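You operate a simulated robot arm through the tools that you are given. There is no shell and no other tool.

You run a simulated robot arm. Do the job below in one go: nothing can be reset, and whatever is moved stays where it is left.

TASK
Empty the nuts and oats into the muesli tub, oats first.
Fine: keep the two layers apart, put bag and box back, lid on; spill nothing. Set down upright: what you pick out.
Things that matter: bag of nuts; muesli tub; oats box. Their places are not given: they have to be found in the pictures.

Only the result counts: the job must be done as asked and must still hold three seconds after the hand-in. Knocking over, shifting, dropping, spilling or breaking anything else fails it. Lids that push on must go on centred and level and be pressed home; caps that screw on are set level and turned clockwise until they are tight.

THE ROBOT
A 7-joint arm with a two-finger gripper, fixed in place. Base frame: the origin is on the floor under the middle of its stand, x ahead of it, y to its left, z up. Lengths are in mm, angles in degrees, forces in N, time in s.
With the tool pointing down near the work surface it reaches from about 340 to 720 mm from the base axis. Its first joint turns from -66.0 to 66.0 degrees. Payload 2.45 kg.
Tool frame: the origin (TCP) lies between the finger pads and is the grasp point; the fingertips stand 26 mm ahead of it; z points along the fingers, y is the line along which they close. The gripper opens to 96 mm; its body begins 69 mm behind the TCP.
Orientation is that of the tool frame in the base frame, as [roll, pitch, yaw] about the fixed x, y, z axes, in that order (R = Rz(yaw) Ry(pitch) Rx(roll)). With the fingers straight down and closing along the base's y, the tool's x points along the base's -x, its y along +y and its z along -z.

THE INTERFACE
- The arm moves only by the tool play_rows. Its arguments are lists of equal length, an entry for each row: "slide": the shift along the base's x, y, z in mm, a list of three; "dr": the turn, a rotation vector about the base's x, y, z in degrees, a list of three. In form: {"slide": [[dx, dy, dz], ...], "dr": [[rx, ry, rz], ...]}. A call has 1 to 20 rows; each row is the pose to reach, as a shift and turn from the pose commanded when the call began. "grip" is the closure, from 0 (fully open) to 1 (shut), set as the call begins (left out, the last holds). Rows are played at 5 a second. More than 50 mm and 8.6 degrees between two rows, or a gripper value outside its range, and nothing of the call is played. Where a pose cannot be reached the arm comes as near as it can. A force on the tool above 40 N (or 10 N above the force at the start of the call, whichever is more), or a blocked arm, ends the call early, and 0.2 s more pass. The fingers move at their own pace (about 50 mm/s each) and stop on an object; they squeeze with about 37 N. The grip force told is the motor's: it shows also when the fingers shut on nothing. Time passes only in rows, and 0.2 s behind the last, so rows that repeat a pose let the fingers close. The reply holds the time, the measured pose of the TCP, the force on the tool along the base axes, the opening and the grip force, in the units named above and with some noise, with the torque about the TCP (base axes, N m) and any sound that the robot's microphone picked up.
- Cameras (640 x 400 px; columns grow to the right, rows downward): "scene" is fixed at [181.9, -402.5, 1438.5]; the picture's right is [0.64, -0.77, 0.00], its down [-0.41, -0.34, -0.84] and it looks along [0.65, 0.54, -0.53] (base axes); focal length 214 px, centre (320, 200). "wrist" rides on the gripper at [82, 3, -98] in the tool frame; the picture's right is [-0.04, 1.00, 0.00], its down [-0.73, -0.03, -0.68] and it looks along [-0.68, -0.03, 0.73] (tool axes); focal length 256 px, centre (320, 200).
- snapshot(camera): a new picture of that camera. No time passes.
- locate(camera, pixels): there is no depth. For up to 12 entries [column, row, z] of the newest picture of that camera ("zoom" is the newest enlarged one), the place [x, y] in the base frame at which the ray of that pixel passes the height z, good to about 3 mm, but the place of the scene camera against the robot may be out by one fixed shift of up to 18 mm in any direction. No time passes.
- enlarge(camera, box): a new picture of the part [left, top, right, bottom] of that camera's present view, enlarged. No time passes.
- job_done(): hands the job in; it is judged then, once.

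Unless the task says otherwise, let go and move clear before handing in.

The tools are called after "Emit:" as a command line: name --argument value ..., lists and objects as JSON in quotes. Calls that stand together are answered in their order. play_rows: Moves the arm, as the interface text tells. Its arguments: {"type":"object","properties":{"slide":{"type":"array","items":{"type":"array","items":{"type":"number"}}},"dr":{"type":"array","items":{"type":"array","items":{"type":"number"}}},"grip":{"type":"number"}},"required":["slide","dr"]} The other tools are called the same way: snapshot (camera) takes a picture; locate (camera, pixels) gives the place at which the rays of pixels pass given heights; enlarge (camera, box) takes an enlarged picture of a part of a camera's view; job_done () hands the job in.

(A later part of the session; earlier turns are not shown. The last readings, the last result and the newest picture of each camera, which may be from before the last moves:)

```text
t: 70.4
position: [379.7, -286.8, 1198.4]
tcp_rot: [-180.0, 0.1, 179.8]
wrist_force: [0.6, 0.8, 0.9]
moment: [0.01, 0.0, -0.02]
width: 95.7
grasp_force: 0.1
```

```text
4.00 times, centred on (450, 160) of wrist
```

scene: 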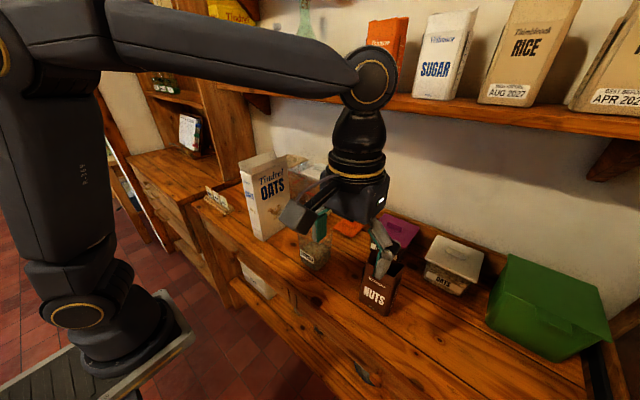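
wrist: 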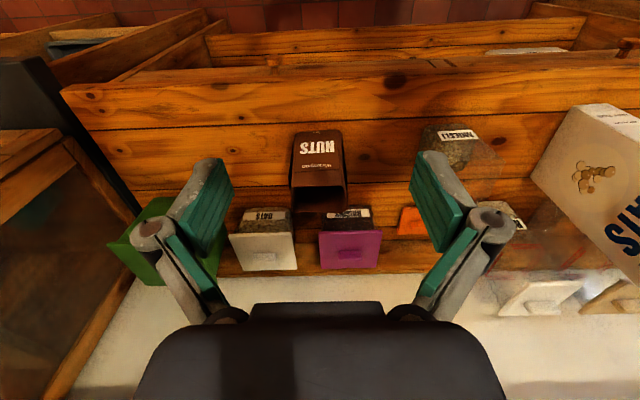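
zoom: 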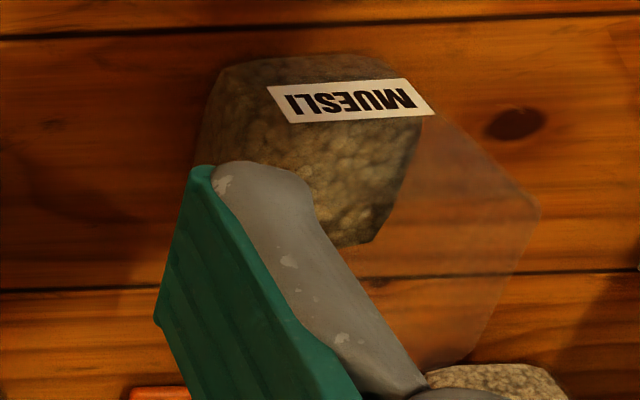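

The bag measures: mouth at z≈1035, x 519–563, y −338…−258; about 82 mm wide at the bottom, yaw ≈0. I turn the tool to 15° below horizontal in front of it for a horizontal approach.

Emit:
play_rows --slide '[[9, -1, -5], [18, -2, -10], [27, -3, -15], [36, -4, -20], [45, -5, -25], [54, -6, -30], [63, -7, -35], [72, -8, -40], [80, -9, -45], [85, -10, -50], [85, -10, -50]]' --dr '[[0, -7.5, 0], [0, -15, 0], [0, -22.5, 0], [0, -30, 0], [0, -37.5, 0], [0, -45, 0], [0, -52.5, 0], [0, -60, 0], [0, -67.5, 0], [0, -75, 0], [0, -75, 0]]'

Emit:
snapshot --camera "scene"

Emit:
snapshot --camera "wrist"

```text
t: 72.8
position: [465.4, -296.8, 1148.6]
tcp_rot: [179.4, 75.1, 179.4]
wrist_force: [-0.1, 0.0, 0.0]
moment: [-0.01, 0.0, 0.01]
width: 96.4
grasp_force: 0.1
```

```text
taken
```

scene: 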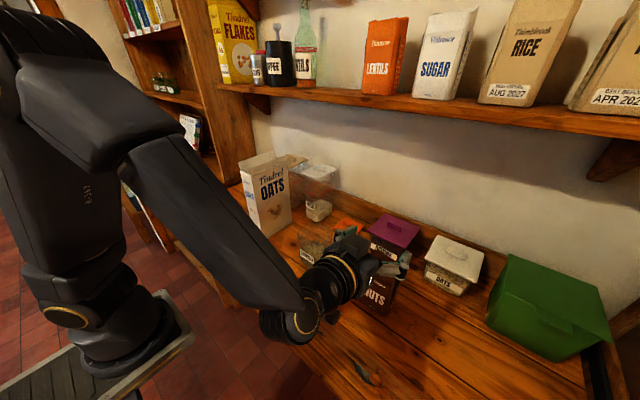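

```text
taken
```

wrist: 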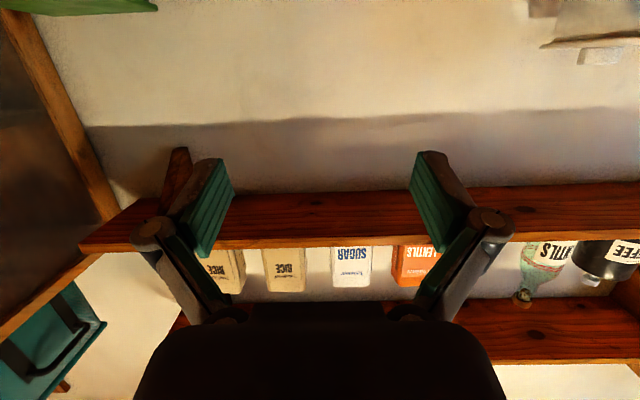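

Reachable. I lower to about z=975 in front of the bag (fingertips stay before its near face at x≈515).

Emit:
play_rows --slide '[[-3, 0, -25], [-5, 0, -55], [-5, 0, -85], [-5, 0, -115], [-5, 0, -145], [-5, 0, -172], [-5, 0, -172]]' --dr '[[0, 0, 0], [0, 0, 0], [0, 0, 0], [0, 0, 0], [0, 0, 0], [0, 0, 0], [0, 0, 0]]'

Emit:
snapshot --camera "scene"

Emit:
snapshot --camera "wrist"

```text
t: 74.4
position: [459.1, -297.0, 976.1]
tcp_rot: [179.4, 75.0, 179.4]
wrist_force: [0.8, -0.1, 0.1]
moment: [0.03, 0.03, -0.03]
width: 96.0
grasp_force: 0.0
```

```text
taken
```

scene: 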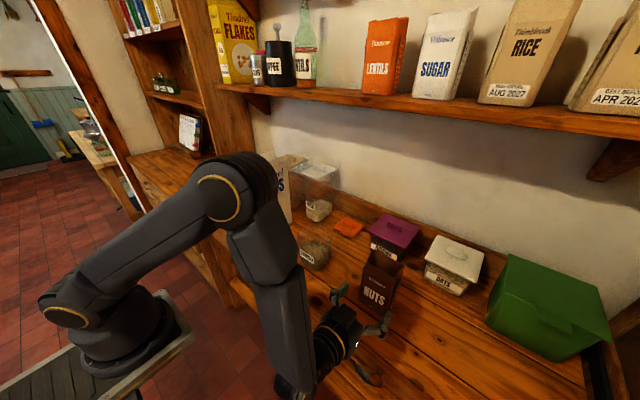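

```text
taken
```

wrist: 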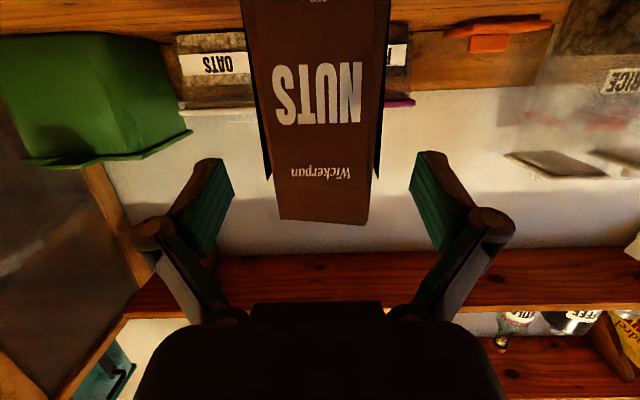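

Bag centre is within 0.5 mm of the hand axis; half-width ≈41 mm at most vs 48 mm finger opening. I advance to x≈540.

Emit:
play_rows --slide '[[15, 0, 0], [30, 0, 0], [45, 0, 0], [60, 0, 0], [72, 0, 0], [80, 0, 0], [80, 0, 0]]' --dr '[[0, 0, 0], [0, 0, 0.3], [0, 0, 0.6], [0, 0, 0.6], [0, 0, 0.6], [0, 0, 0.6], [0, 0, 0.6]]'

Emit:
snapshot --camera "wrist"

Emit:
enlarge --camera "scene" --box '[310, 220, 450, 330]'

```text
t: 76.0
position: [540.2, -296.5, 977.4]
tcp_rot: [179.3, 75.0, 179.9]
wrist_force: [0.6, 0.0, -0.5]
moment: [0.04, -0.03, 0.01]
width: 95.7
grasp_force: 0.1
```

```text
taken
```

wrist: 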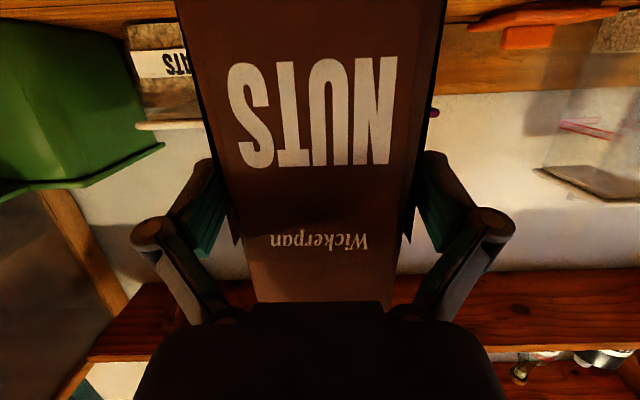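

```text
3.64 times, centred on (380, 275) of scene
```

zoom: 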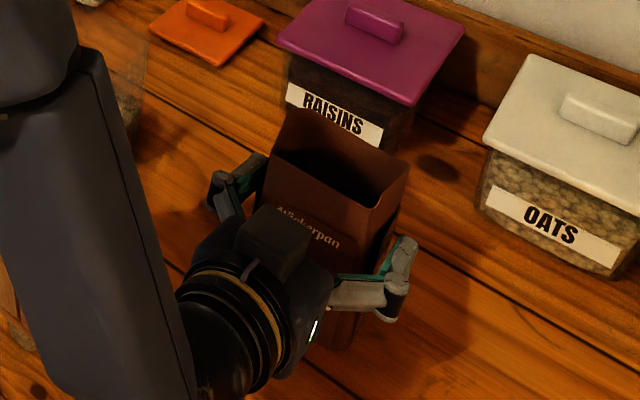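

The fingers straddle the bag without contact. I close on it.

Emit:
play_rows --slide '[[0, 0, 0], [0, 0, 0], [0, 0, 0], [0, 0, 0], [0, 0, 0]]' --dr '[[0, 0, 0], [0, 0, 0], [0, 0, 0], [0, 0, 0], [0, 0, 0]]' --grip 1

Emit:
snapshot --camera "wrist"

Emit:
enlarge --camera "scene" --box '[310, 220, 450, 330]'

```text
t: 77.2
position: [540.8, -296.4, 977.0]
tcp_rot: [179.5, 75.0, -180.0]
wrist_force: [-0.5, 0.3, 1.2]
moment: [-0.11, 0.08, 0.01]
width: 84.2
grasp_force: 36.8
```

```text
taken
```

wrist: 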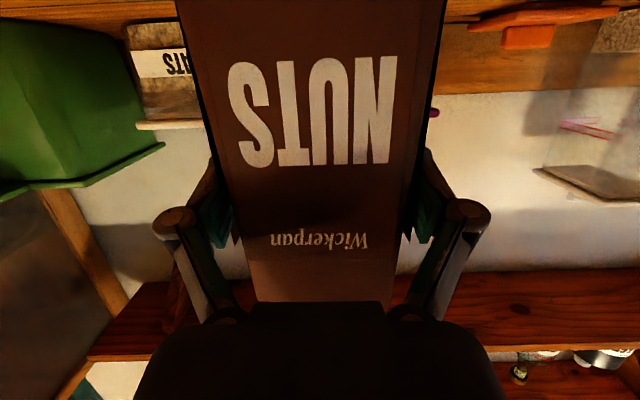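

```text
3.64 times, centred on (380, 275) of scene
```

zoom: 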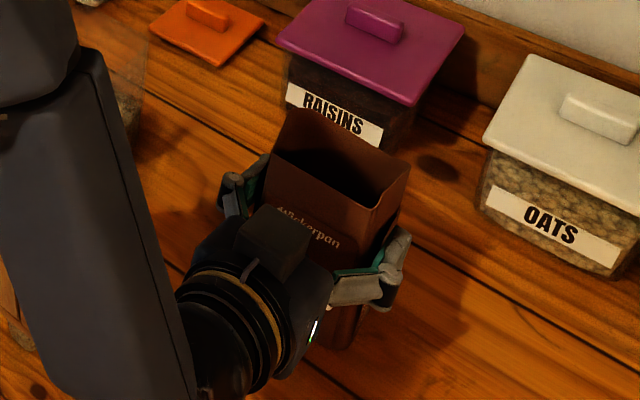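

Gripped (84 mm, 36.8 N) and the bag did not move. I lift slightly to test.

Emit:
play_rows --slide '[[0, 0, 4], [0, 0, 10], [0, 0, 20], [0, 0, 20]]' --dr '[[0, 0, 0], [0, 0, 0], [0, 0, 0], [0, 0, 0]]'

Emit:
snapshot --camera "wrist"

Emit:
enlarge --camera "scene" --box '[310, 220, 450, 330]'

```text
t: 78.2
position: [539.0, -295.7, 996.1]
tcp_rot: [179.5, 75.0, -179.9]
wrist_force: [0.8, 0.6, -1.6]
moment: [-0.01, -0.02, -0.03]
width: 84.3
grasp_force: 37.6
```

```text
taken
```

wrist: 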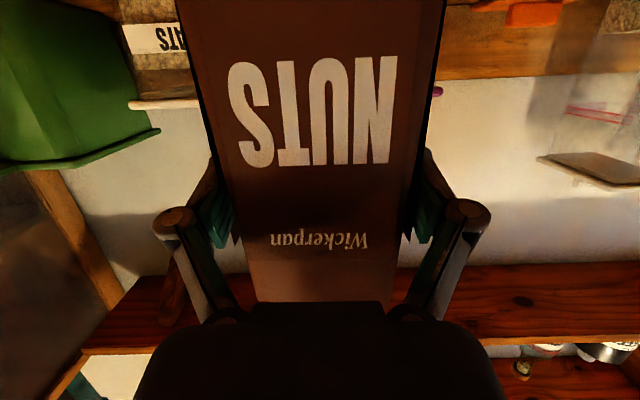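

```text
3.64 times, centred on (380, 275) of scene
```

zoom: 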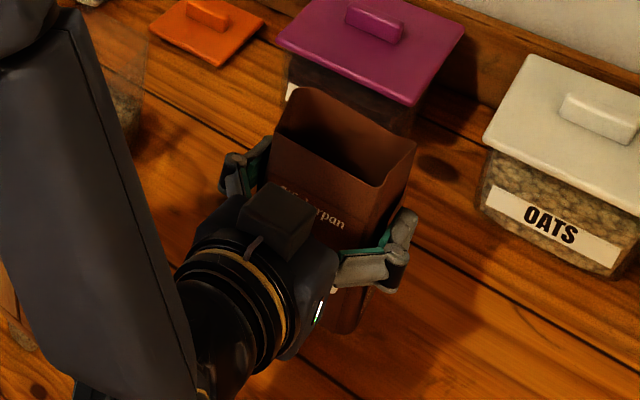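

The bag lifts cleanly. I look into its mouth to judge how full it is.

Emit:
enlarge --camera "scene" --box '[365, 235, 410, 275]'

```text
10.00 times, centred on (388, 255) of scene
```

zoom: 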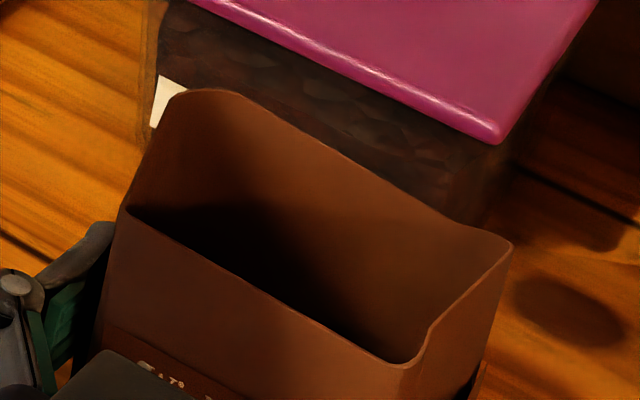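

Nuts lie deeper than ~45 mm below the rim, so tilting to 60° is safe. I lift, then tilt forward to 60° while drawing back.

Emit:
play_rows --slide '[[0, 0, 30], [0, 0, 60], [0, 0, 90], [0, 0, 125]]' --dr '[[0, 0, 0], [0, 0, 0], [0, 0, 0], [0, 0, 0]]'

Emit:
play_rows --slide '[[-9, 6, 6], [-18, 12, 12], [-27, 18, 18], [-36, 24, 24], [-45, 30, 30], [-54, 36, 36], [-63, 42, 42], [-70, 46, 50]]' --dr '[[0, 7.5, 0], [0, 15, 0], [0, 22.5, 0], [0, 30, 0], [0, 37.5, 0], [0, 45, 0], [0, 52.5, 0], [0, 60, 0]]'

Emit:
snapshot --camera "scene"

Emit:
snapshot --camera "wrist"

```text
t: 79.2
position: [538.3, -295.3, 1120.5]
tcp_rot: [179.3, 74.9, 180.0]
wrist_force: [0.1, 0.1, -1.5]
moment: [-0.02, 0.0, 0.02]
width: 84.5
grasp_force: 37.0
```

```text
t: 81.0
position: [469.6, -251.0, 1171.8]
tcp_rot: [179.4, 14.9, 179.9]
wrist_force: [-1.2, -0.3, -1.2]
moment: [-0.01, -0.04, 0.01]
width: 84.0
grasp_force: 37.2
```

```text
taken
```

scene: 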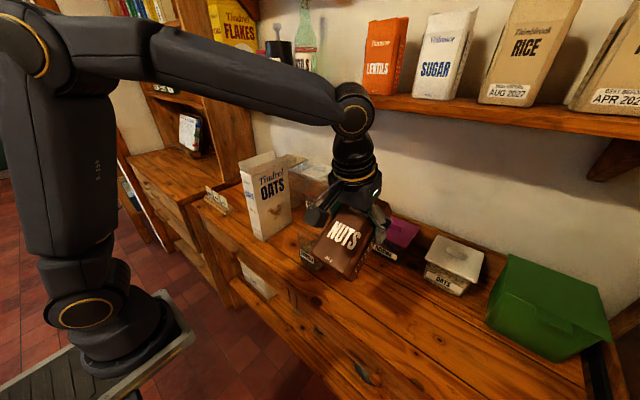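

```text
taken
```

wrist: 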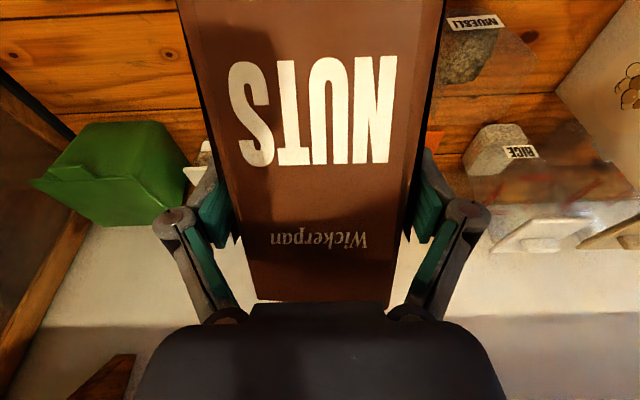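

No slip. I yaw −90° while moving across to the tub at safe height.

Emit:
play_rows --slide '[[8, 20, 0], [16, 41, 0], [24, 61, 0], [32, 82, 0], [40, 102, 0], [48, 123, 0], [56, 143, 0], [64, 164, 0], [72, 184, 0], [80, 205, 0], [88, 225, 0], [95, 245, 0], [95, 245, 0]]' --dr '[[0, 0, -7.5], [0, 0, -15], [0, 0, -22.5], [0, 0, -30], [0, 0, -37.5], [0, 0, -45], [0, 0, -52.5], [0, 0, -60], [0, 0, -67.5], [0, 0, -75], [0, 0, -82.5], [0, 0, -89.9], [0, 0, -89.9]]'

Emit:
snapshot --camera "scene"

Emit:
enlarge --camera "scene" --box '[250, 130, 370, 280]'

```text
t: 83.8
position: [565.1, -5.0, 1171.7]
tcp_rot: [179.3, 15.0, 90.0]
wrist_force: [-0.4, -0.3, -2.0]
moment: [-0.01, -0.02, -0.01]
width: 84.6
grasp_force: 37.3
```

```text
taken
```

scene: 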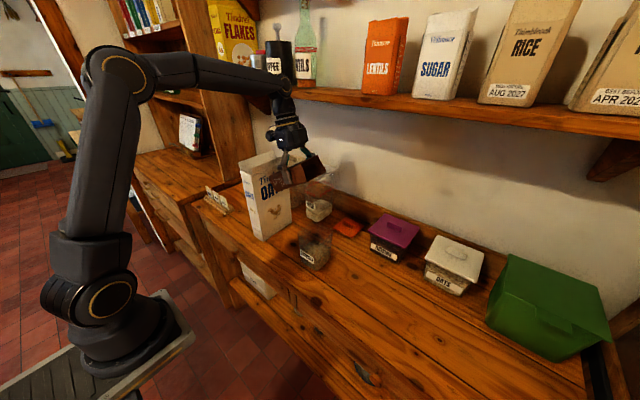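

```text
2.67 times, centred on (310, 205) of scene
```

zoom: 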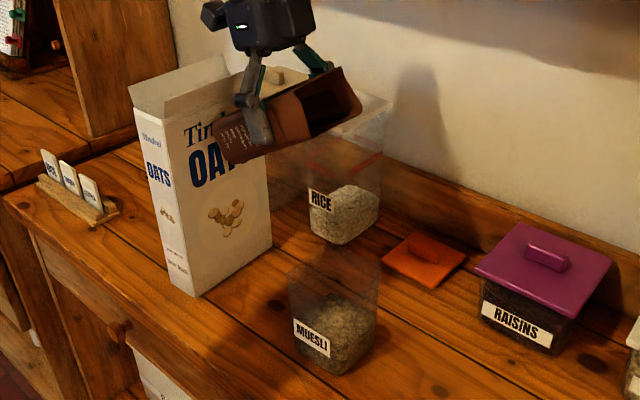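

The bag is above the tub, mouth toward −y. I add a 25° roll so the nuts gather in the −x corner, then lower while tilting to 75°.

Emit:
play_rows --slide '[[4, 1, -12], [8, 2, -25], [12, 3, -38], [15, 3, -50]]' --dr '[[0, -6.25, 0], [0, -12.5, 0], [0, -18.75, 0], [0, -25, 0]]'

Emit:
play_rows --slide '[[-1, 0.5, -10], [-2, 1, -20], [-3.5, 1.8, -35], [-3.5, 1.8, -35]]' --dr '[[4.53, 0, 2.11], [9.06, 0, 4.23], [13.6, 0, 6.34], [13.6, 0, 6.34]]'

Emit:
snapshot --camera "scene"

Emit:
enlarge --camera "scene" --box '[280, 170, 370, 280]'

```text
t: 84.8
position: [578.7, -3.3, 1121.0]
tcp_rot: [153.5, 13.5, 83.6]
wrist_force: [-0.1, -0.6, -1.3]
moment: [-0.08, 0.01, 0.01]
width: 84.5
grasp_force: 37.2
```

```text
t: 85.8
position: [577.8, -0.7, 1085.9]
tcp_rot: [154.3, 0.0, 90.0]
wrist_force: [0.1, -1.4, -1.5]
moment: [-0.03, 0.01, 0.02]
width: 84.4
grasp_force: 37.0
```

```text
taken
```

scene: 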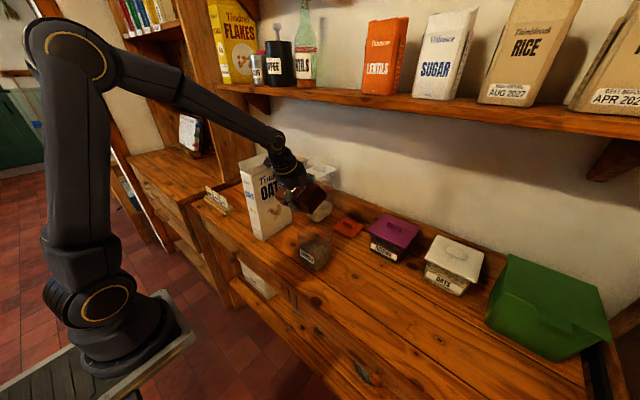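

```text
3.64 times, centred on (325, 225) of scene
```

zoom: 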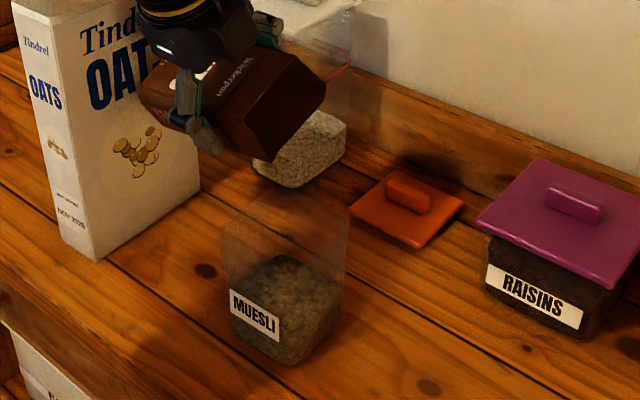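

I zoom closer on the bag's mouth and lower corner over the tub.

Emit:
enlarge --camera "scene" --box '[280, 180, 340, 230]'

```text
8.00 times, centred on (310, 205) of scene
```

zoom: 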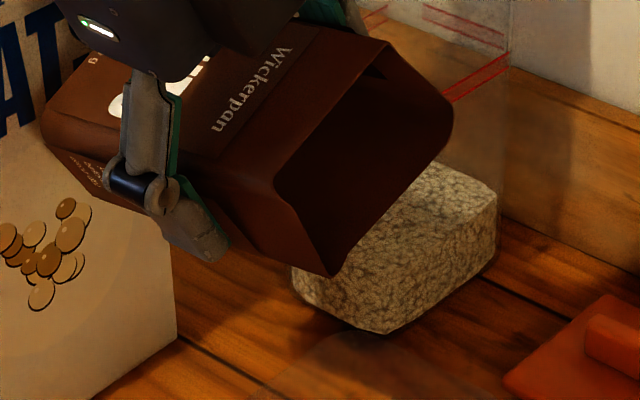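

The lowest mouth corner (scene ≈(312,214)) computes to about (546,−67), well inside the tub's mouth. I go on to 90°.

Emit:
play_rows --slide '[[-1.4, -0.3, -7], [-2.8, -0.5, -14], [-4, -1, -18], [-5, -1.7, -21], [-6, -2.5, -20], [-7.2, -3.5, -18.7], [-7.2, -3.5, -18.7]]' --dr '[[2.27, 0, 1.06], [4.53, 0, 2.11], [6.8, 0, 3.17], [9.06, 0, 4.23], [11.33, 0, 5.28], [13.6, 0, 6.34], [13.6, 0, 6.34]]'

Emit:
snapshot --camera "scene"

Emit:
enlarge --camera "scene" --box '[280, 180, 360, 280]'

```text
t: 87.4
position: [569.5, -3.5, 1067.6]
tcp_rot: [153.5, -13.6, 96.5]
wrist_force: [-0.4, 0.3, -2.1]
moment: [-0.01, 0.0, 0.01]
width: 84.2
grasp_force: 37.0
```

```text
taken
```

scene: 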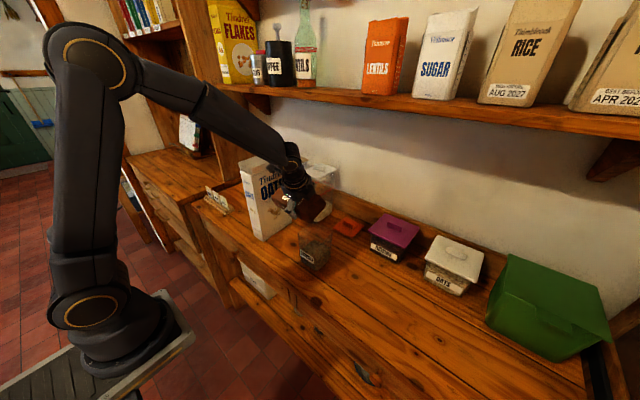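

```text
4.00 times, centred on (320, 230) of scene
```

zoom: 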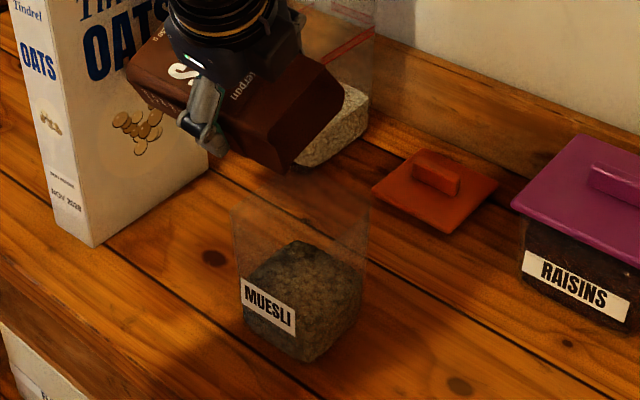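

No flow at 90°. I proceed slowly to 100°.

Emit:
play_rows --slide '[[-1.1, -1.1, 2.3], [-2.1, -2.2, 4.5], [-3.1, -3.5, 6.7], [-4.1, -4.8, 8.9], [-4.1, -4.8, 8.9]]' --dr '[[2.27, 0, 1.06], [4.53, 0, 2.11], [6.8, 0, 3.17], [9.06, 0, 4.23], [9.06, 0, 4.23]]'

Emit:
snapshot --camera "scene"

Emit:
enlarge --camera "scene" --box '[280, 180, 360, 280]'

```text
t: 88.6
position: [565.1, -8.6, 1076.4]
tcp_rot: [152.1, -22.5, 101.3]
wrist_force: [0.2, -0.4, -1.1]
moment: [-0.04, 0.0, -0.03]
width: 84.2
grasp_force: 36.8
```

```text
taken
```

scene: 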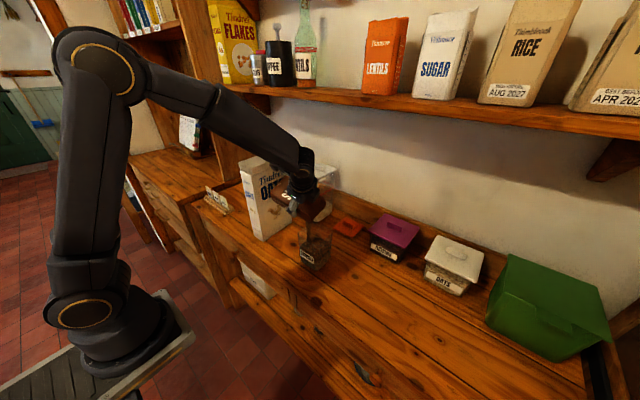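

```text
4.00 times, centred on (320, 230) of scene
```

zoom: 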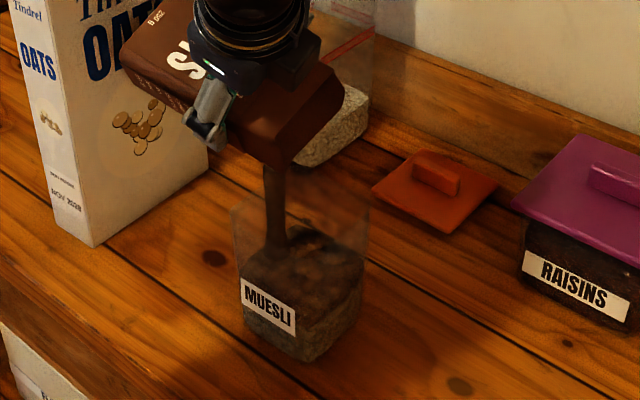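

Nuts are streaming into the tub on top of the oats (zoom ~ (272,200)). I hold briefly, then tilt on gradually to 115°.

Emit:
play_rows --slide '[[0, 0, 0], [0, 0, 0], [0, 0, 0], [-1, -1.5, 2], [-1, -1.5, 2], [-1.9, -3, 4], [-1.9, -3, 4], [-2.8, -4.7, 5.9], [-2.8, -4.7, 5.9], [-3.7, -6.4, 7.8], [-3.7, -6.4, 7.8], [-4.5, -8.2, 9.6], [-5.4, -10.1, 11.4], [-5.4, -10.1, 11.4]]' --dr '[[0, 0, 0], [0, 0, 0], [0, 0, 0], [2.27, 0, 1.06], [2.27, 0, 1.06], [4.53, 0, 2.11], [4.53, 0, 2.11], [6.8, 0, 3.17], [6.8, 0, 3.17], [9.06, 0, 4.23], [9.06, 0, 4.23], [11.33, 0, 5.28], [13.6, 0, 6.34], [13.6, 0, 6.34]]'

Emit:
snapshot --camera "scene"

Emit:
enlarge --camera "scene" --box '[280, 180, 360, 280]'

```text
t: 91.6
position: [560.1, -19.1, 1088.7]
tcp_rot: [147.9, -35.6, 109.7]
wrist_force: [-0.3, 0.1, -0.3]
moment: [-0.06, -0.01, -0.02]
width: 83.9
grasp_force: 36.7
```

```text
taken
```

scene: 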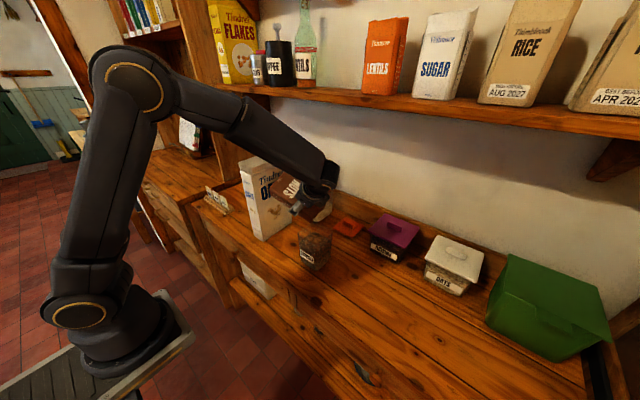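

```text
4.00 times, centred on (320, 230) of scene
```

zoom: 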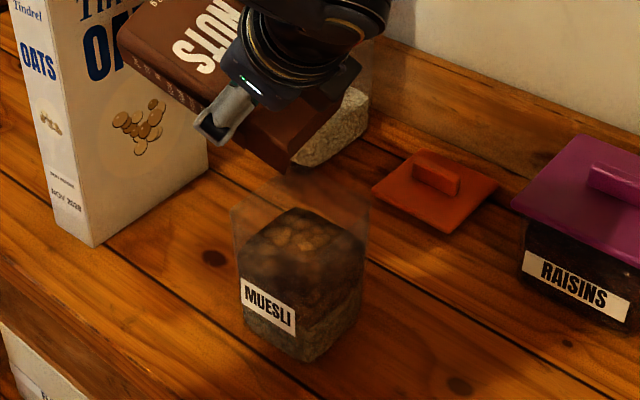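

The nuts form a layer on top, the stream seems ended. I continue slowly to 135° to empty the bag.

Emit:
play_rows --slide '[[-0.8, -2, 1.7], [-1.5, -4.1, 3.3], [-2.2, -6.3, 4.8], [-2.8, -8.5, 6.2], [-3.4, -10.8, 7.5], [-4, -13.2, 8.7], [-4.5, -15.6, 9.8], [-5, -18, 10.9], [-5, -18, 10.9], [-5, -18, 10.9]]' --dr '[[2.27, 0, 1.06], [4.53, 0, 2.11], [6.8, 0, 3.17], [9.06, 0, 4.23], [11.33, 0, 5.28], [13.6, 0, 6.34], [15.86, 0, 7.4], [18.13, 0, 8.45], [18.13, 0, 8.45], [18.13, 0, 8.45]]'

Emit:
snapshot --camera "scene"

Emit:
enlarge --camera "scene" --box '[280, 180, 360, 280]'

```text
t: 93.8
position: [555.3, -38.2, 1099.5]
tcp_rot: [136.2, -51.7, 126.4]
wrist_force: [0.0, -0.3, -0.2]
moment: [-0.01, 0.01, -0.02]
width: 83.8
grasp_force: 36.5
```

```text
taken
```

scene: 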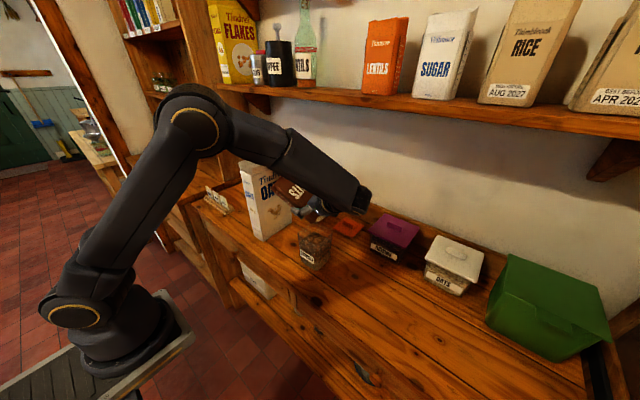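

```text
4.00 times, centred on (320, 230) of scene
```

zoom: 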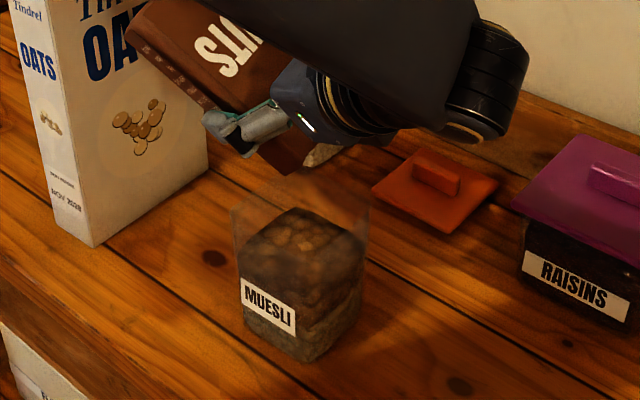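

Level unchanged — the bag seems empty. I tilt further to 148° briefly to be certain.

Emit:
play_rows --slide '[[-0.5, -2.5, 1], [-0.9, -5, 1.8], [-1.2, -7.6, 2.5], [-1.5, -10.2, 3.1], [-1.8, -13.5, 3.8], [-1.8, -13.5, 3.8], [-1.8, -13.5, 3.8], [-1.8, -13.5, 3.8]]' --dr '[[2.27, 0, 1.06], [4.53, 0, 2.11], [6.8, 0, 3.17], [9.06, 0, 4.23], [11.78, 0, 5.49], [11.78, 0, 5.49], [11.78, 0, 5.49], [11.78, 0, 5.49]]'

Emit:
snapshot --camera "scene"

Emit:
enlarge --camera "scene" --box '[280, 180, 360, 280]'

```text
t: 95.6
position: [553.1, -49.6, 1102.1]
tcp_rot: [121.3, -60.0, 144.3]
wrist_force: [0.2, -0.3, -0.5]
moment: [-0.03, -0.01, 0.04]
width: 83.7
grasp_force: 37.1
```

```text
taken
```

scene: 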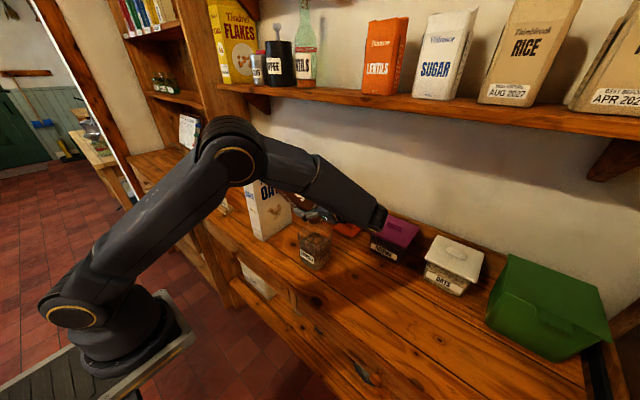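

```text
4.00 times, centred on (320, 230) of scene
```

zoom: 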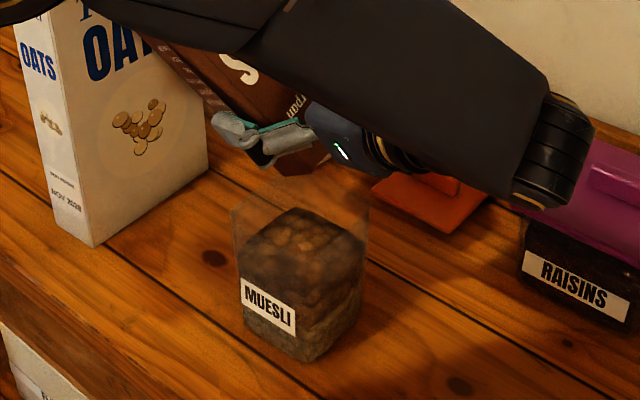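

Nothing more falls; the bag is empty. I reverse: tilt back (raised), keeping clear of the tub.

Emit:
play_rows --slide '[[1, 3, 12], [3, 8, 24], [5, 13, 32], [8, 19, 38], [11, 25, 42], [14, 31, 44], [17, 36, 46], [20, 41, 48], [22, 45, 50], [25, 49, 52]]' --dr '[[-6.62, 0, -3.09], [-13.23, 0, -6.17], [-19.85, 0, -9.26], [-26.46, 0, -12.34], [-33.08, 0, -15.43], [-39.7, 0, -18.51], [-46.31, 0, -21.6], [-52.93, 0, -24.68], [-59.54, 0, -27.77], [-66.16, 0, -30.85]]'

Emit:
play_rows --slide '[[-3, 0, 10], [-6, 0, 15], [-10, -1, 20], [-13, -2, 20], [-13, -3, 20], [-13, -4, 20]]' --dr '[[0, 6.25, 0], [0, 12.5, 0], [0, 18.75, 0], [0, 25, 0], [0, 25, 0], [0, 25, 0]]'

Emit:
snapshot --camera "scene"

```text
t: 97.8
position: [580.4, -2.1, 1155.4]
tcp_rot: [154.2, 0.1, 90.0]
wrist_force: [-0.2, -0.4, -0.3]
moment: [-0.01, 0.01, 0.0]
width: 83.9
grasp_force: 37.0
```

```text
t: 99.2
position: [565.1, -6.0, 1174.5]
tcp_rot: [179.5, 0.0, 90.0]
wrist_force: [0.4, 0.0, -2.0]
moment: [-0.01, 0.0, 0.0]
width: 83.5
grasp_force: 36.9
```

```text
taken
```

scene: 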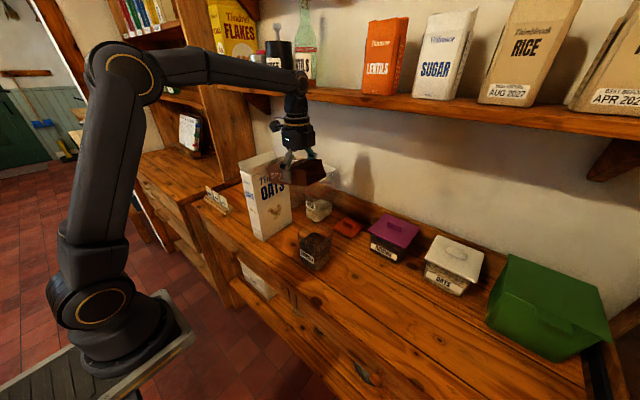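

Tool is straight down now. I yaw back +90° while moving back toward the bag's place.

Emit:
play_rows --slide '[[-8, -20, 0], [-16, -41, 0], [-24, -61, 0], [-32, -82, 0], [-40, -102, 0], [-48, -123, 0], [-56, -143, 0], [-64, -164, 0], [-72, -184, 0], [-80, -205, 0], [-88, -225, 0], [-95, -245, 0]]' --dr '[[0, 0, 7.5], [0, 0, 15], [0, 0, 22.5], [0, 0, 30], [0, 0, 37.5], [0, 0, 45], [0, 0, 52.5], [0, 0, 60], [0, 0, 67.5], [0, 0, 75], [0, 0, 82.5], [0, 0, 90]]'

Emit:
play_rows --slide '[[7, -4, -5], [14, -9, -10], [21, -14, -15], [28, -18, -20], [35, -22, -25], [42, -27, -30], [49, -32, -35], [56, -36, -40], [63, -41, -45], [70, -45, -50], [70, -45, -50]]' --dr '[[0, -7.5, 0], [0, -15, 0], [0, -22.5, 0], [0, -30, 0], [0, -37.5, 0], [0, -45, 0], [0, -52.5, 0], [0, -60, 0], [0, -67.5, 0], [0, -75, 0], [0, -75, 0]]'

Emit:
snapshot --camera "scene"

Emit:
snapshot --camera "wrist"

```text
t: 101.8
position: [469.2, -252.0, 1174.4]
tcp_rot: [179.4, 0.0, -179.8]
wrist_force: [-0.1, 0.3, -1.8]
moment: [0.03, -0.01, 0.03]
width: 84.1
grasp_force: 37.2
```

```text
t: 104.2
position: [539.6, -295.9, 1124.2]
tcp_rot: [179.7, 75.0, -179.7]
wrist_force: [-1.0, 0.5, -0.2]
moment: [0.0, 0.02, -0.03]
width: 83.7
grasp_force: 37.1
```

```text
taken
```

scene: 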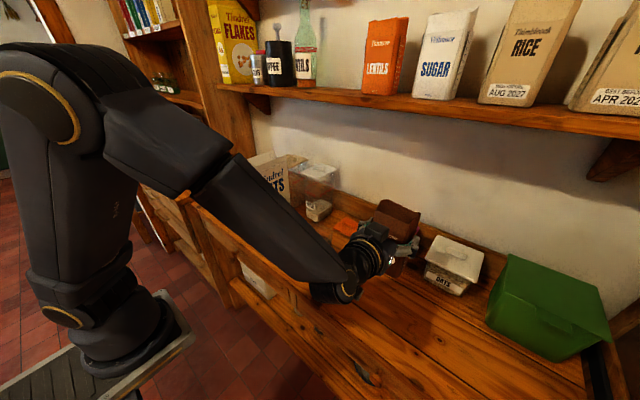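

```text
taken
```

wrist: 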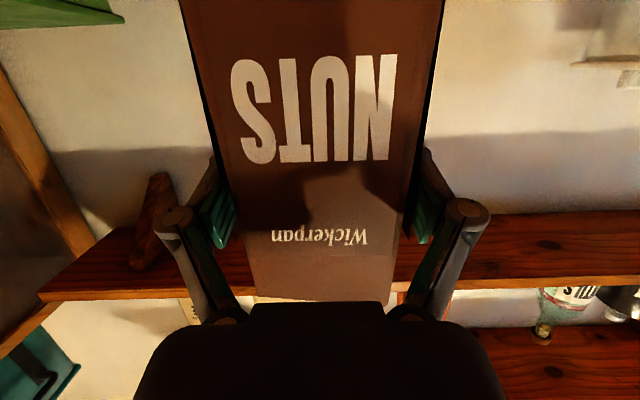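

The bag is upright above its old spot (539.6,−295.9). I lower it, gently for the last millimetres.

Emit:
play_rows --slide '[[0, 0, -35], [0, 0, -70], [0, 0, -105], [0.5, -0.4, -128], [0.5, -0.4, -138], [0.5, -0.4, -142], [0.5, -0.4, -142]]' --dr '[[0, 0, 0], [0, 0, 0], [0, 0, 0], [0, 0, 0], [0, 0, 0], [0, 0, 0], [0, 0, 0]]'

Emit:
play_rows --slide '[[0, 0, -1], [0, 0, -2], [0, 0, -2]]' --dr '[[0, 0, 0], [0, 0, 0], [0, 0, 0]]'

Emit:
play_rows --slide '[[0, 0, -0.5], [0, 0, -1], [0, 0, -1]]' --dr '[[0, 0, 0], [0, 0, 0], [0, 0, 0]]'

```text
t: 105.8
position: [540.8, -297.7, 983.7]
tcp_rot: [179.6, 75.0, -179.7]
wrist_force: [0.1, 0.0, -0.4]
moment: [-0.01, -0.01, 0.0]
width: 83.7
grasp_force: 37.2
```

```text
t: 106.6
position: [540.5, -296.1, 980.8]
tcp_rot: [179.6, 75.0, -179.6]
wrist_force: [0.2, 0.2, -0.8]
moment: [-0.05, 0.02, -0.03]
width: 83.8
grasp_force: 37.4
```

```text
t: 107.4
position: [539.9, -295.9, 980.7]
tcp_rot: [179.7, 75.0, -179.6]
wrist_force: [0.1, 0.0, -0.3]
moment: [0.04, 0.02, -0.02]
width: 83.7
grasp_force: 37.2
```

No contact yet at z≈980 (the grasp was at 977). I go on in 1 mm steps.

Emit:
play_rows --slide '[[0, 0, -0.7], [0, 0, -1.4], [0, 0, -1.4]]' --dr '[[0, 0, 0], [0, 0, 0], [0, 0, 0]]'

Emit:
play_rows --slide '[[0, 0, -0.7], [0, 0, -1.2], [0, 0, -1.2]]' --dr '[[0, 0, 0], [0, 0, 0], [0, 0, 0]]'

```text
t: 108.2
position: [540.0, -296.9, 977.3]
tcp_rot: [179.7, 75.0, -179.7]
wrist_force: [0.5, 0.1, -0.2]
moment: [-0.01, 0.0, 0.0]
width: 83.9
grasp_force: 38.0
```

```text
t: 109.0
position: [540.7, -296.0, 976.8]
tcp_rot: [179.9, 75.0, -179.6]
wrist_force: [0.4, 0.2, -0.2]
moment: [-0.11, 0.04, -0.02]
width: 83.8
grasp_force: 36.7
```

Still no clear contact force; a slight moment appears. Another small step.

Emit:
play_rows --slide '[[0, 0, -0.6], [0, 0, -0.6]]' --dr '[[0, 0, 0], [0, 0, 0]]'

Emit:
enlarge --camera "scene" --box '[310, 220, 450, 330]'

```text
t: 109.6
position: [540.3, -297.3, 977.1]
tcp_rot: [179.8, 75.2, -179.4]
wrist_force: [-0.1, -0.5, 4.3]
moment: [-0.23, 0.19, -0.03]
width: 83.9
grasp_force: 36.6
```

```text
3.64 times, centred on (380, 275) of scene
```

zoom: 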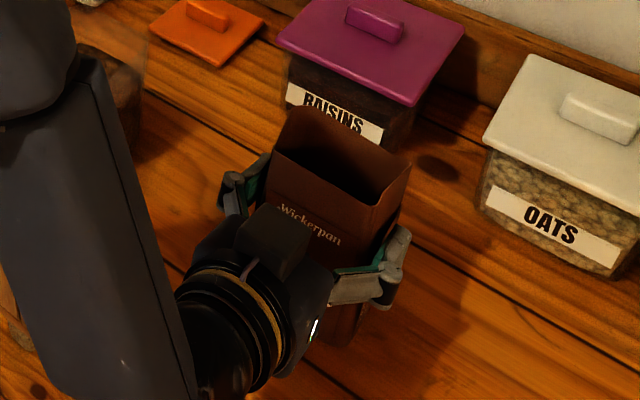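

Contact force 4.3 N: the bag rests on the counter, same image position as before. I open the gripper.

Emit:
play_rows --slide '[[0, 0, 0], [0, 0, 0], [0, 0, 0], [0, 0, 0]]' --dr '[[0, 0, 0], [0, 0, 0], [0, 0, 0], [0, 0, 0]]' --grip 0

Emit:
snapshot --camera "wrist"

```text
t: 110.6
position: [540.4, -294.7, 975.4]
tcp_rot: [179.7, 75.0, -179.6]
wrist_force: [-0.4, -0.6, 0.7]
moment: [0.01, -0.02, 0.02]
width: 96.1
grasp_force: 0.0
```

```text
taken
```

wrist: 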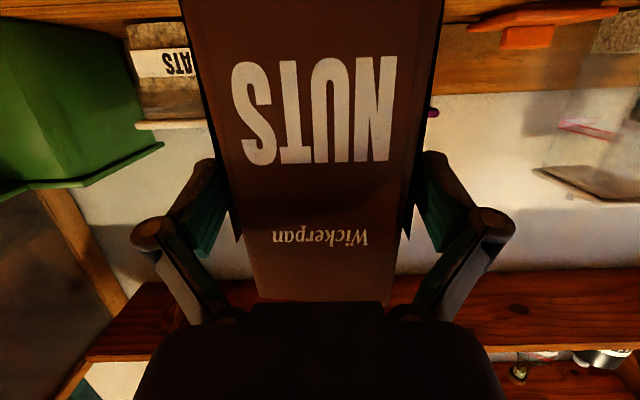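

The bag stands free. I withdraw straight back along −x.

Emit:
play_rows --slide '[[-8, 0, 0], [-20, 0, 0], [-35, 0, 0], [-50, 0, 0], [-65, 0, 0], [-80, 0, 0], [-80, 0, 20]]' --dr '[[0, 0, 0], [0, 0, 0], [0, 0, 0], [0, 0, 0], [0, 0, 0], [0, 0, 0], [0, 0, 0]]'

Emit:
snapshot --camera "scene"

Emit:
snapshot --camera "wrist"

```text
t: 112.2
position: [461.2, -295.7, 995.4]
tcp_rot: [179.7, 75.1, -179.7]
wrist_force: [-1.0, 0.0, -0.6]
moment: [0.0, 0.01, -0.01]
width: 96.1
grasp_force: 0.1
```

```text
taken
```

scene: 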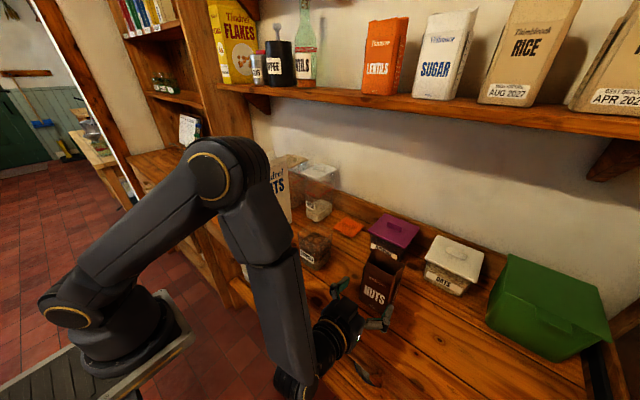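

```text
taken
```

wrist: 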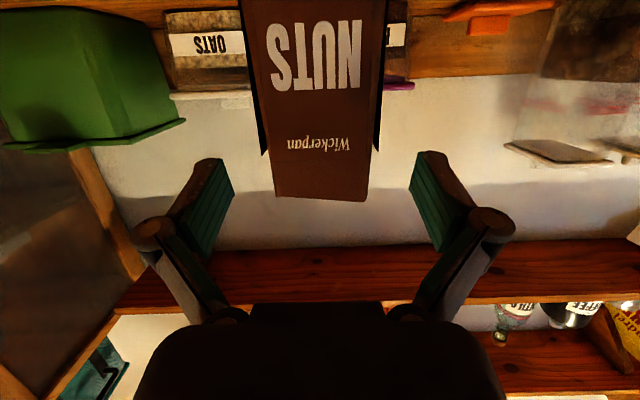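

The bag stands in its place. Now the lid: I raise, turn the tool down and move in front of tub and lid to measure them.

Emit:
play_rows --slide '[[0, 0, 40], [0, 0, 80], [0, 0, 120], [0, 0, 160]]' --dr '[[0, 0, 0], [0, 0, 0], [0, 0, 0], [0, 0, 0]]'

Emit:
play_rows --slide '[[-3, 20, 5], [-6, 40, 10], [-9, 60, 15], [-12, 80, 20], [-15, 100, 25], [-18, 120, 30], [-21, 145, 35], [-24, 170, 40], [-27, 195, 40], [-30, 220, 40], [-30, 220, 40]]' --dr '[[0, 7.5, 0], [0, 15, 0], [0, 22.5, 0], [0, 30, 0], [0, 37.5, 0], [0, 45, 0], [0, 52.5, 0], [0, 60, 0], [0, 67.5, 0], [0, 75, 0], [0, 75, 0]]'

Emit:
snapshot --camera "wrist"

Emit:
enlarge --camera "wrist" --box '[230, 120, 410, 280]'

```text
t: 113.2
position: [460.8, -296.1, 1156.5]
tcp_rot: [179.6, 74.9, -179.8]
wrist_force: [-0.8, 0.6, 0.3]
moment: [0.0, 0.02, 0.0]
width: 96.1
grasp_force: 0.0
```

```text
t: 115.6
position: [430.3, -75.1, 1196.2]
tcp_rot: [179.3, -0.1, -179.9]
wrist_force: [-0.1, 0.4, 0.2]
moment: [0.01, 0.0, -0.02]
width: 96.2
grasp_force: 0.1
```

```text
taken
```

wrist: 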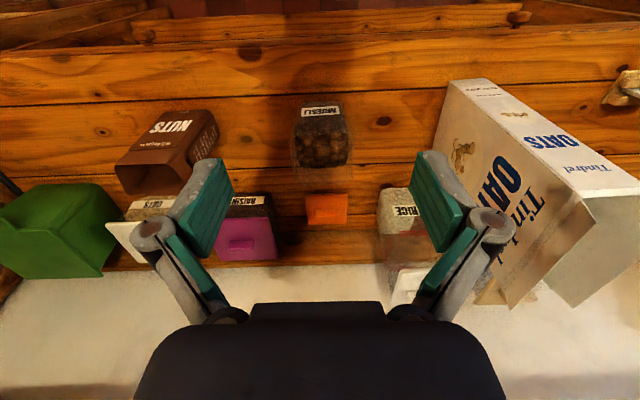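

```text
2.50 times, centred on (320, 200) of wrist
```

zoom: 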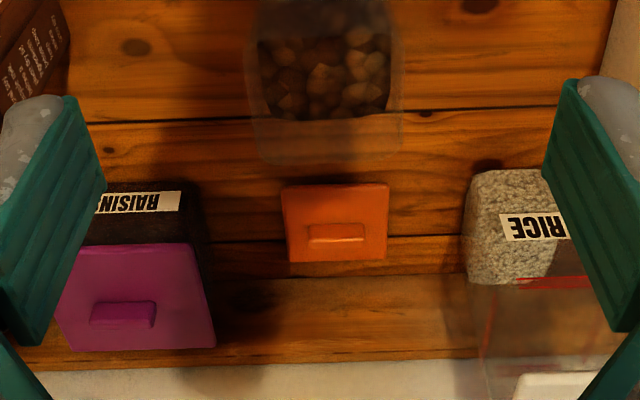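

Both tub (with the nuts on top) and lid are in view. I enlarge each for exact pixels.

Emit:
enlarge --camera "wrist" --box '[280, 95, 370, 195]'

Emit:
enlarge --camera "wrist" --box '[290, 180, 370, 240]'

```text
4.00 times, centred on (325, 145) of wrist
```

zoom: 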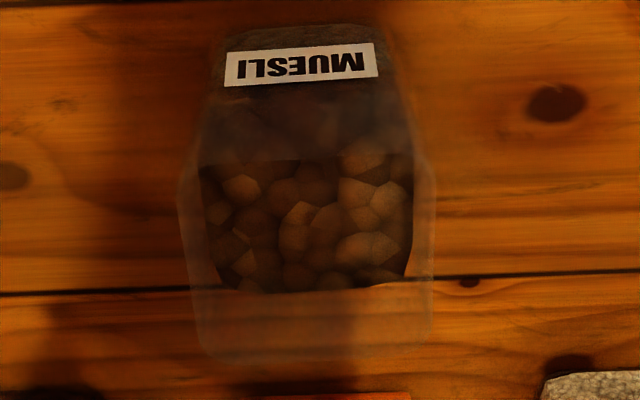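

```text
6.67 times, centred on (330, 210) of wrist
```

zoom: 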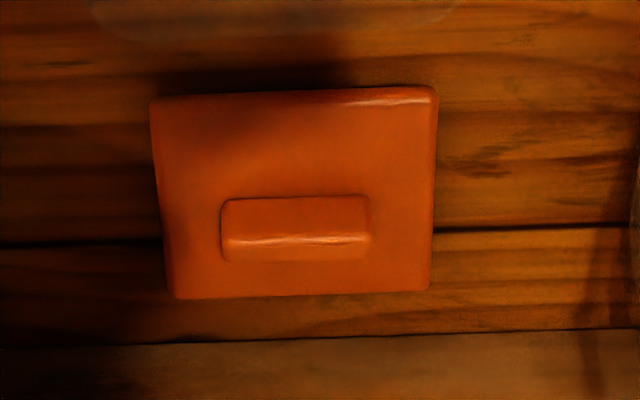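

I zoom further on the lid and its handle.

Emit:
enlarge --camera "wrist" --box '[308, 200, 344, 225]'

Emit:
enlarge --camera "scene" --box '[325, 205, 370, 245]'

```text
16.00 times, centred on (326, 212) of wrist
```

zoom: 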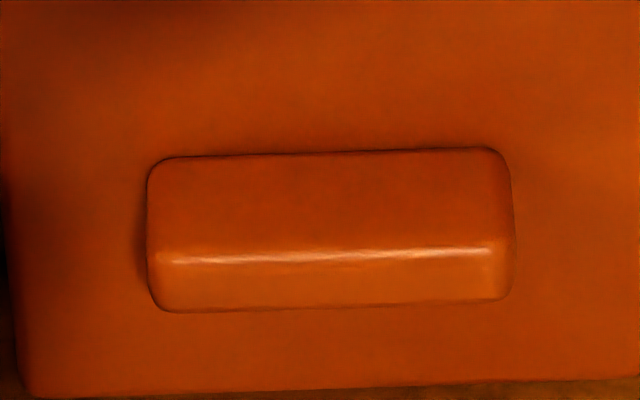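

```text
10.00 times, centred on (348, 225) of scene
```

zoom: 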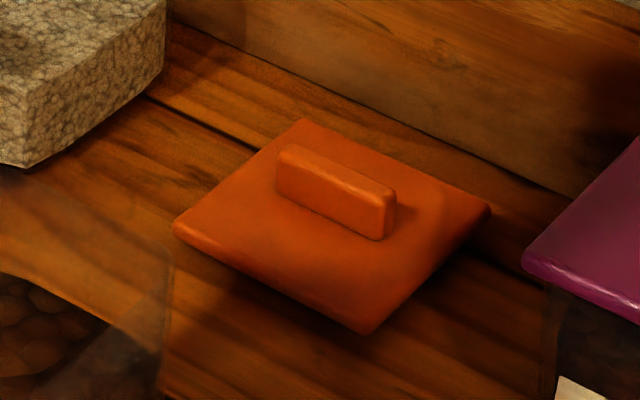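

The lid centre is ≈(752.5,−75) with its handle (10.6×49 mm, top z≈912) at its centre; the tub's x-centre is less certain (553–557). I take a straight-down look at the tub using the sideways tilt (yaw −90°, tilt 43°).

Emit:
play_rows --slide '[[6, 0, 0], [12, 0, 0], [18, 0, 0], [24, 0, 0], [30, 0, 0], [36, 0, 0], [42, 0, 0], [48, 0, 0], [54, 0, 0], [60, 0, 0], [66, 0, 0], [72, 0, 0]]' --dr '[[0, 0, -7.5], [0, 0, -15], [0, 0, -22.5], [0, 0, -30], [0, 0, -37.5], [0, 0, -45], [0, 0, -52.5], [0, 0, -60], [0, 0, -67.5], [0, 0, -75], [0, 0, -82.5], [0, 0, -90]]'

Emit:
play_rows --slide '[[9, -2, -6], [18, -4, -12], [27, -6, -18], [36, -8, -24], [45, -10, -30], [53, -12, -36], [53, -12, -36]]' --dr '[[7.2, 0, 0], [14.4, 0, 0], [21.6, 0, 0], [28.8, 0, 0], [36, 0, 0], [43, 0, 0], [43, 0, 0]]'

Emit:
snapshot --camera "wrist"

Emit:
enlarge --camera "wrist" --box '[250, 130, 390, 270]'

```text
t: 118.2
position: [503.5, -77.3, 1196.8]
tcp_rot: [179.3, -0.1, 89.9]
wrist_force: [-0.8, 0.2, -0.2]
moment: [-0.03, -0.01, 0.02]
width: 95.7
grasp_force: 0.2
```

```text
t: 119.8
position: [555.1, -88.1, 1160.8]
tcp_rot: [179.2, -43.1, 90.1]
wrist_force: [0.7, -0.3, -0.2]
moment: [-0.03, 0.0, -0.01]
width: 96.0
grasp_force: 0.1
```

```text
taken
```

wrist: 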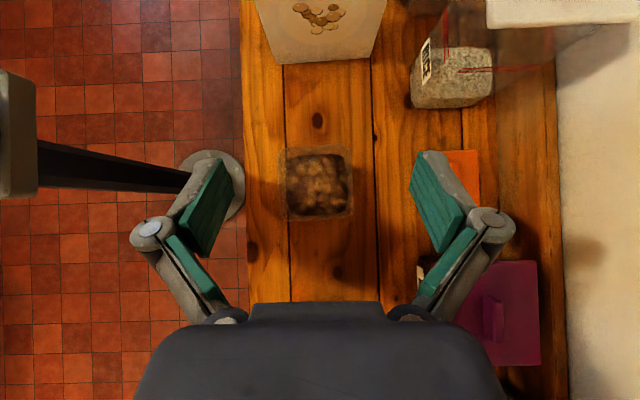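

```text
2.86 times, centred on (320, 200) of wrist
```

zoom: 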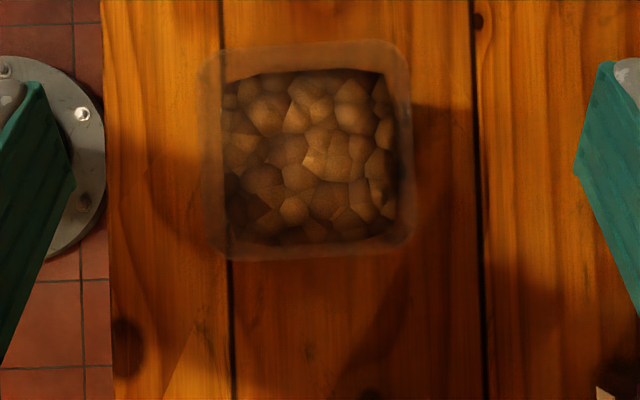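

A clear straight-down view of the tub (wrist ~ (318,182)). I enlarge it more and locate the rim corners.

Emit:
enlarge --camera "wrist" --box '[270, 135, 366, 232]'

```text
4.12 times, centred on (318, 184) of wrist
```

zoom: 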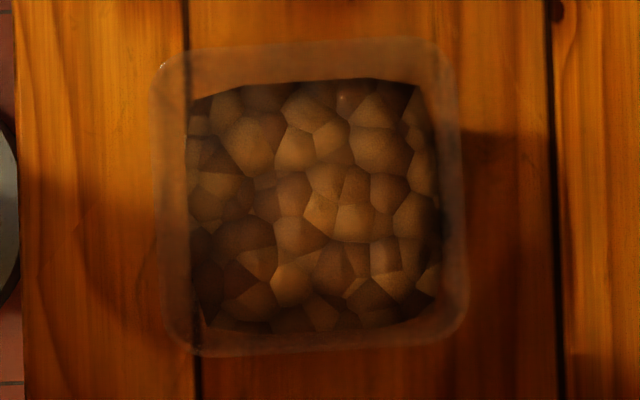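

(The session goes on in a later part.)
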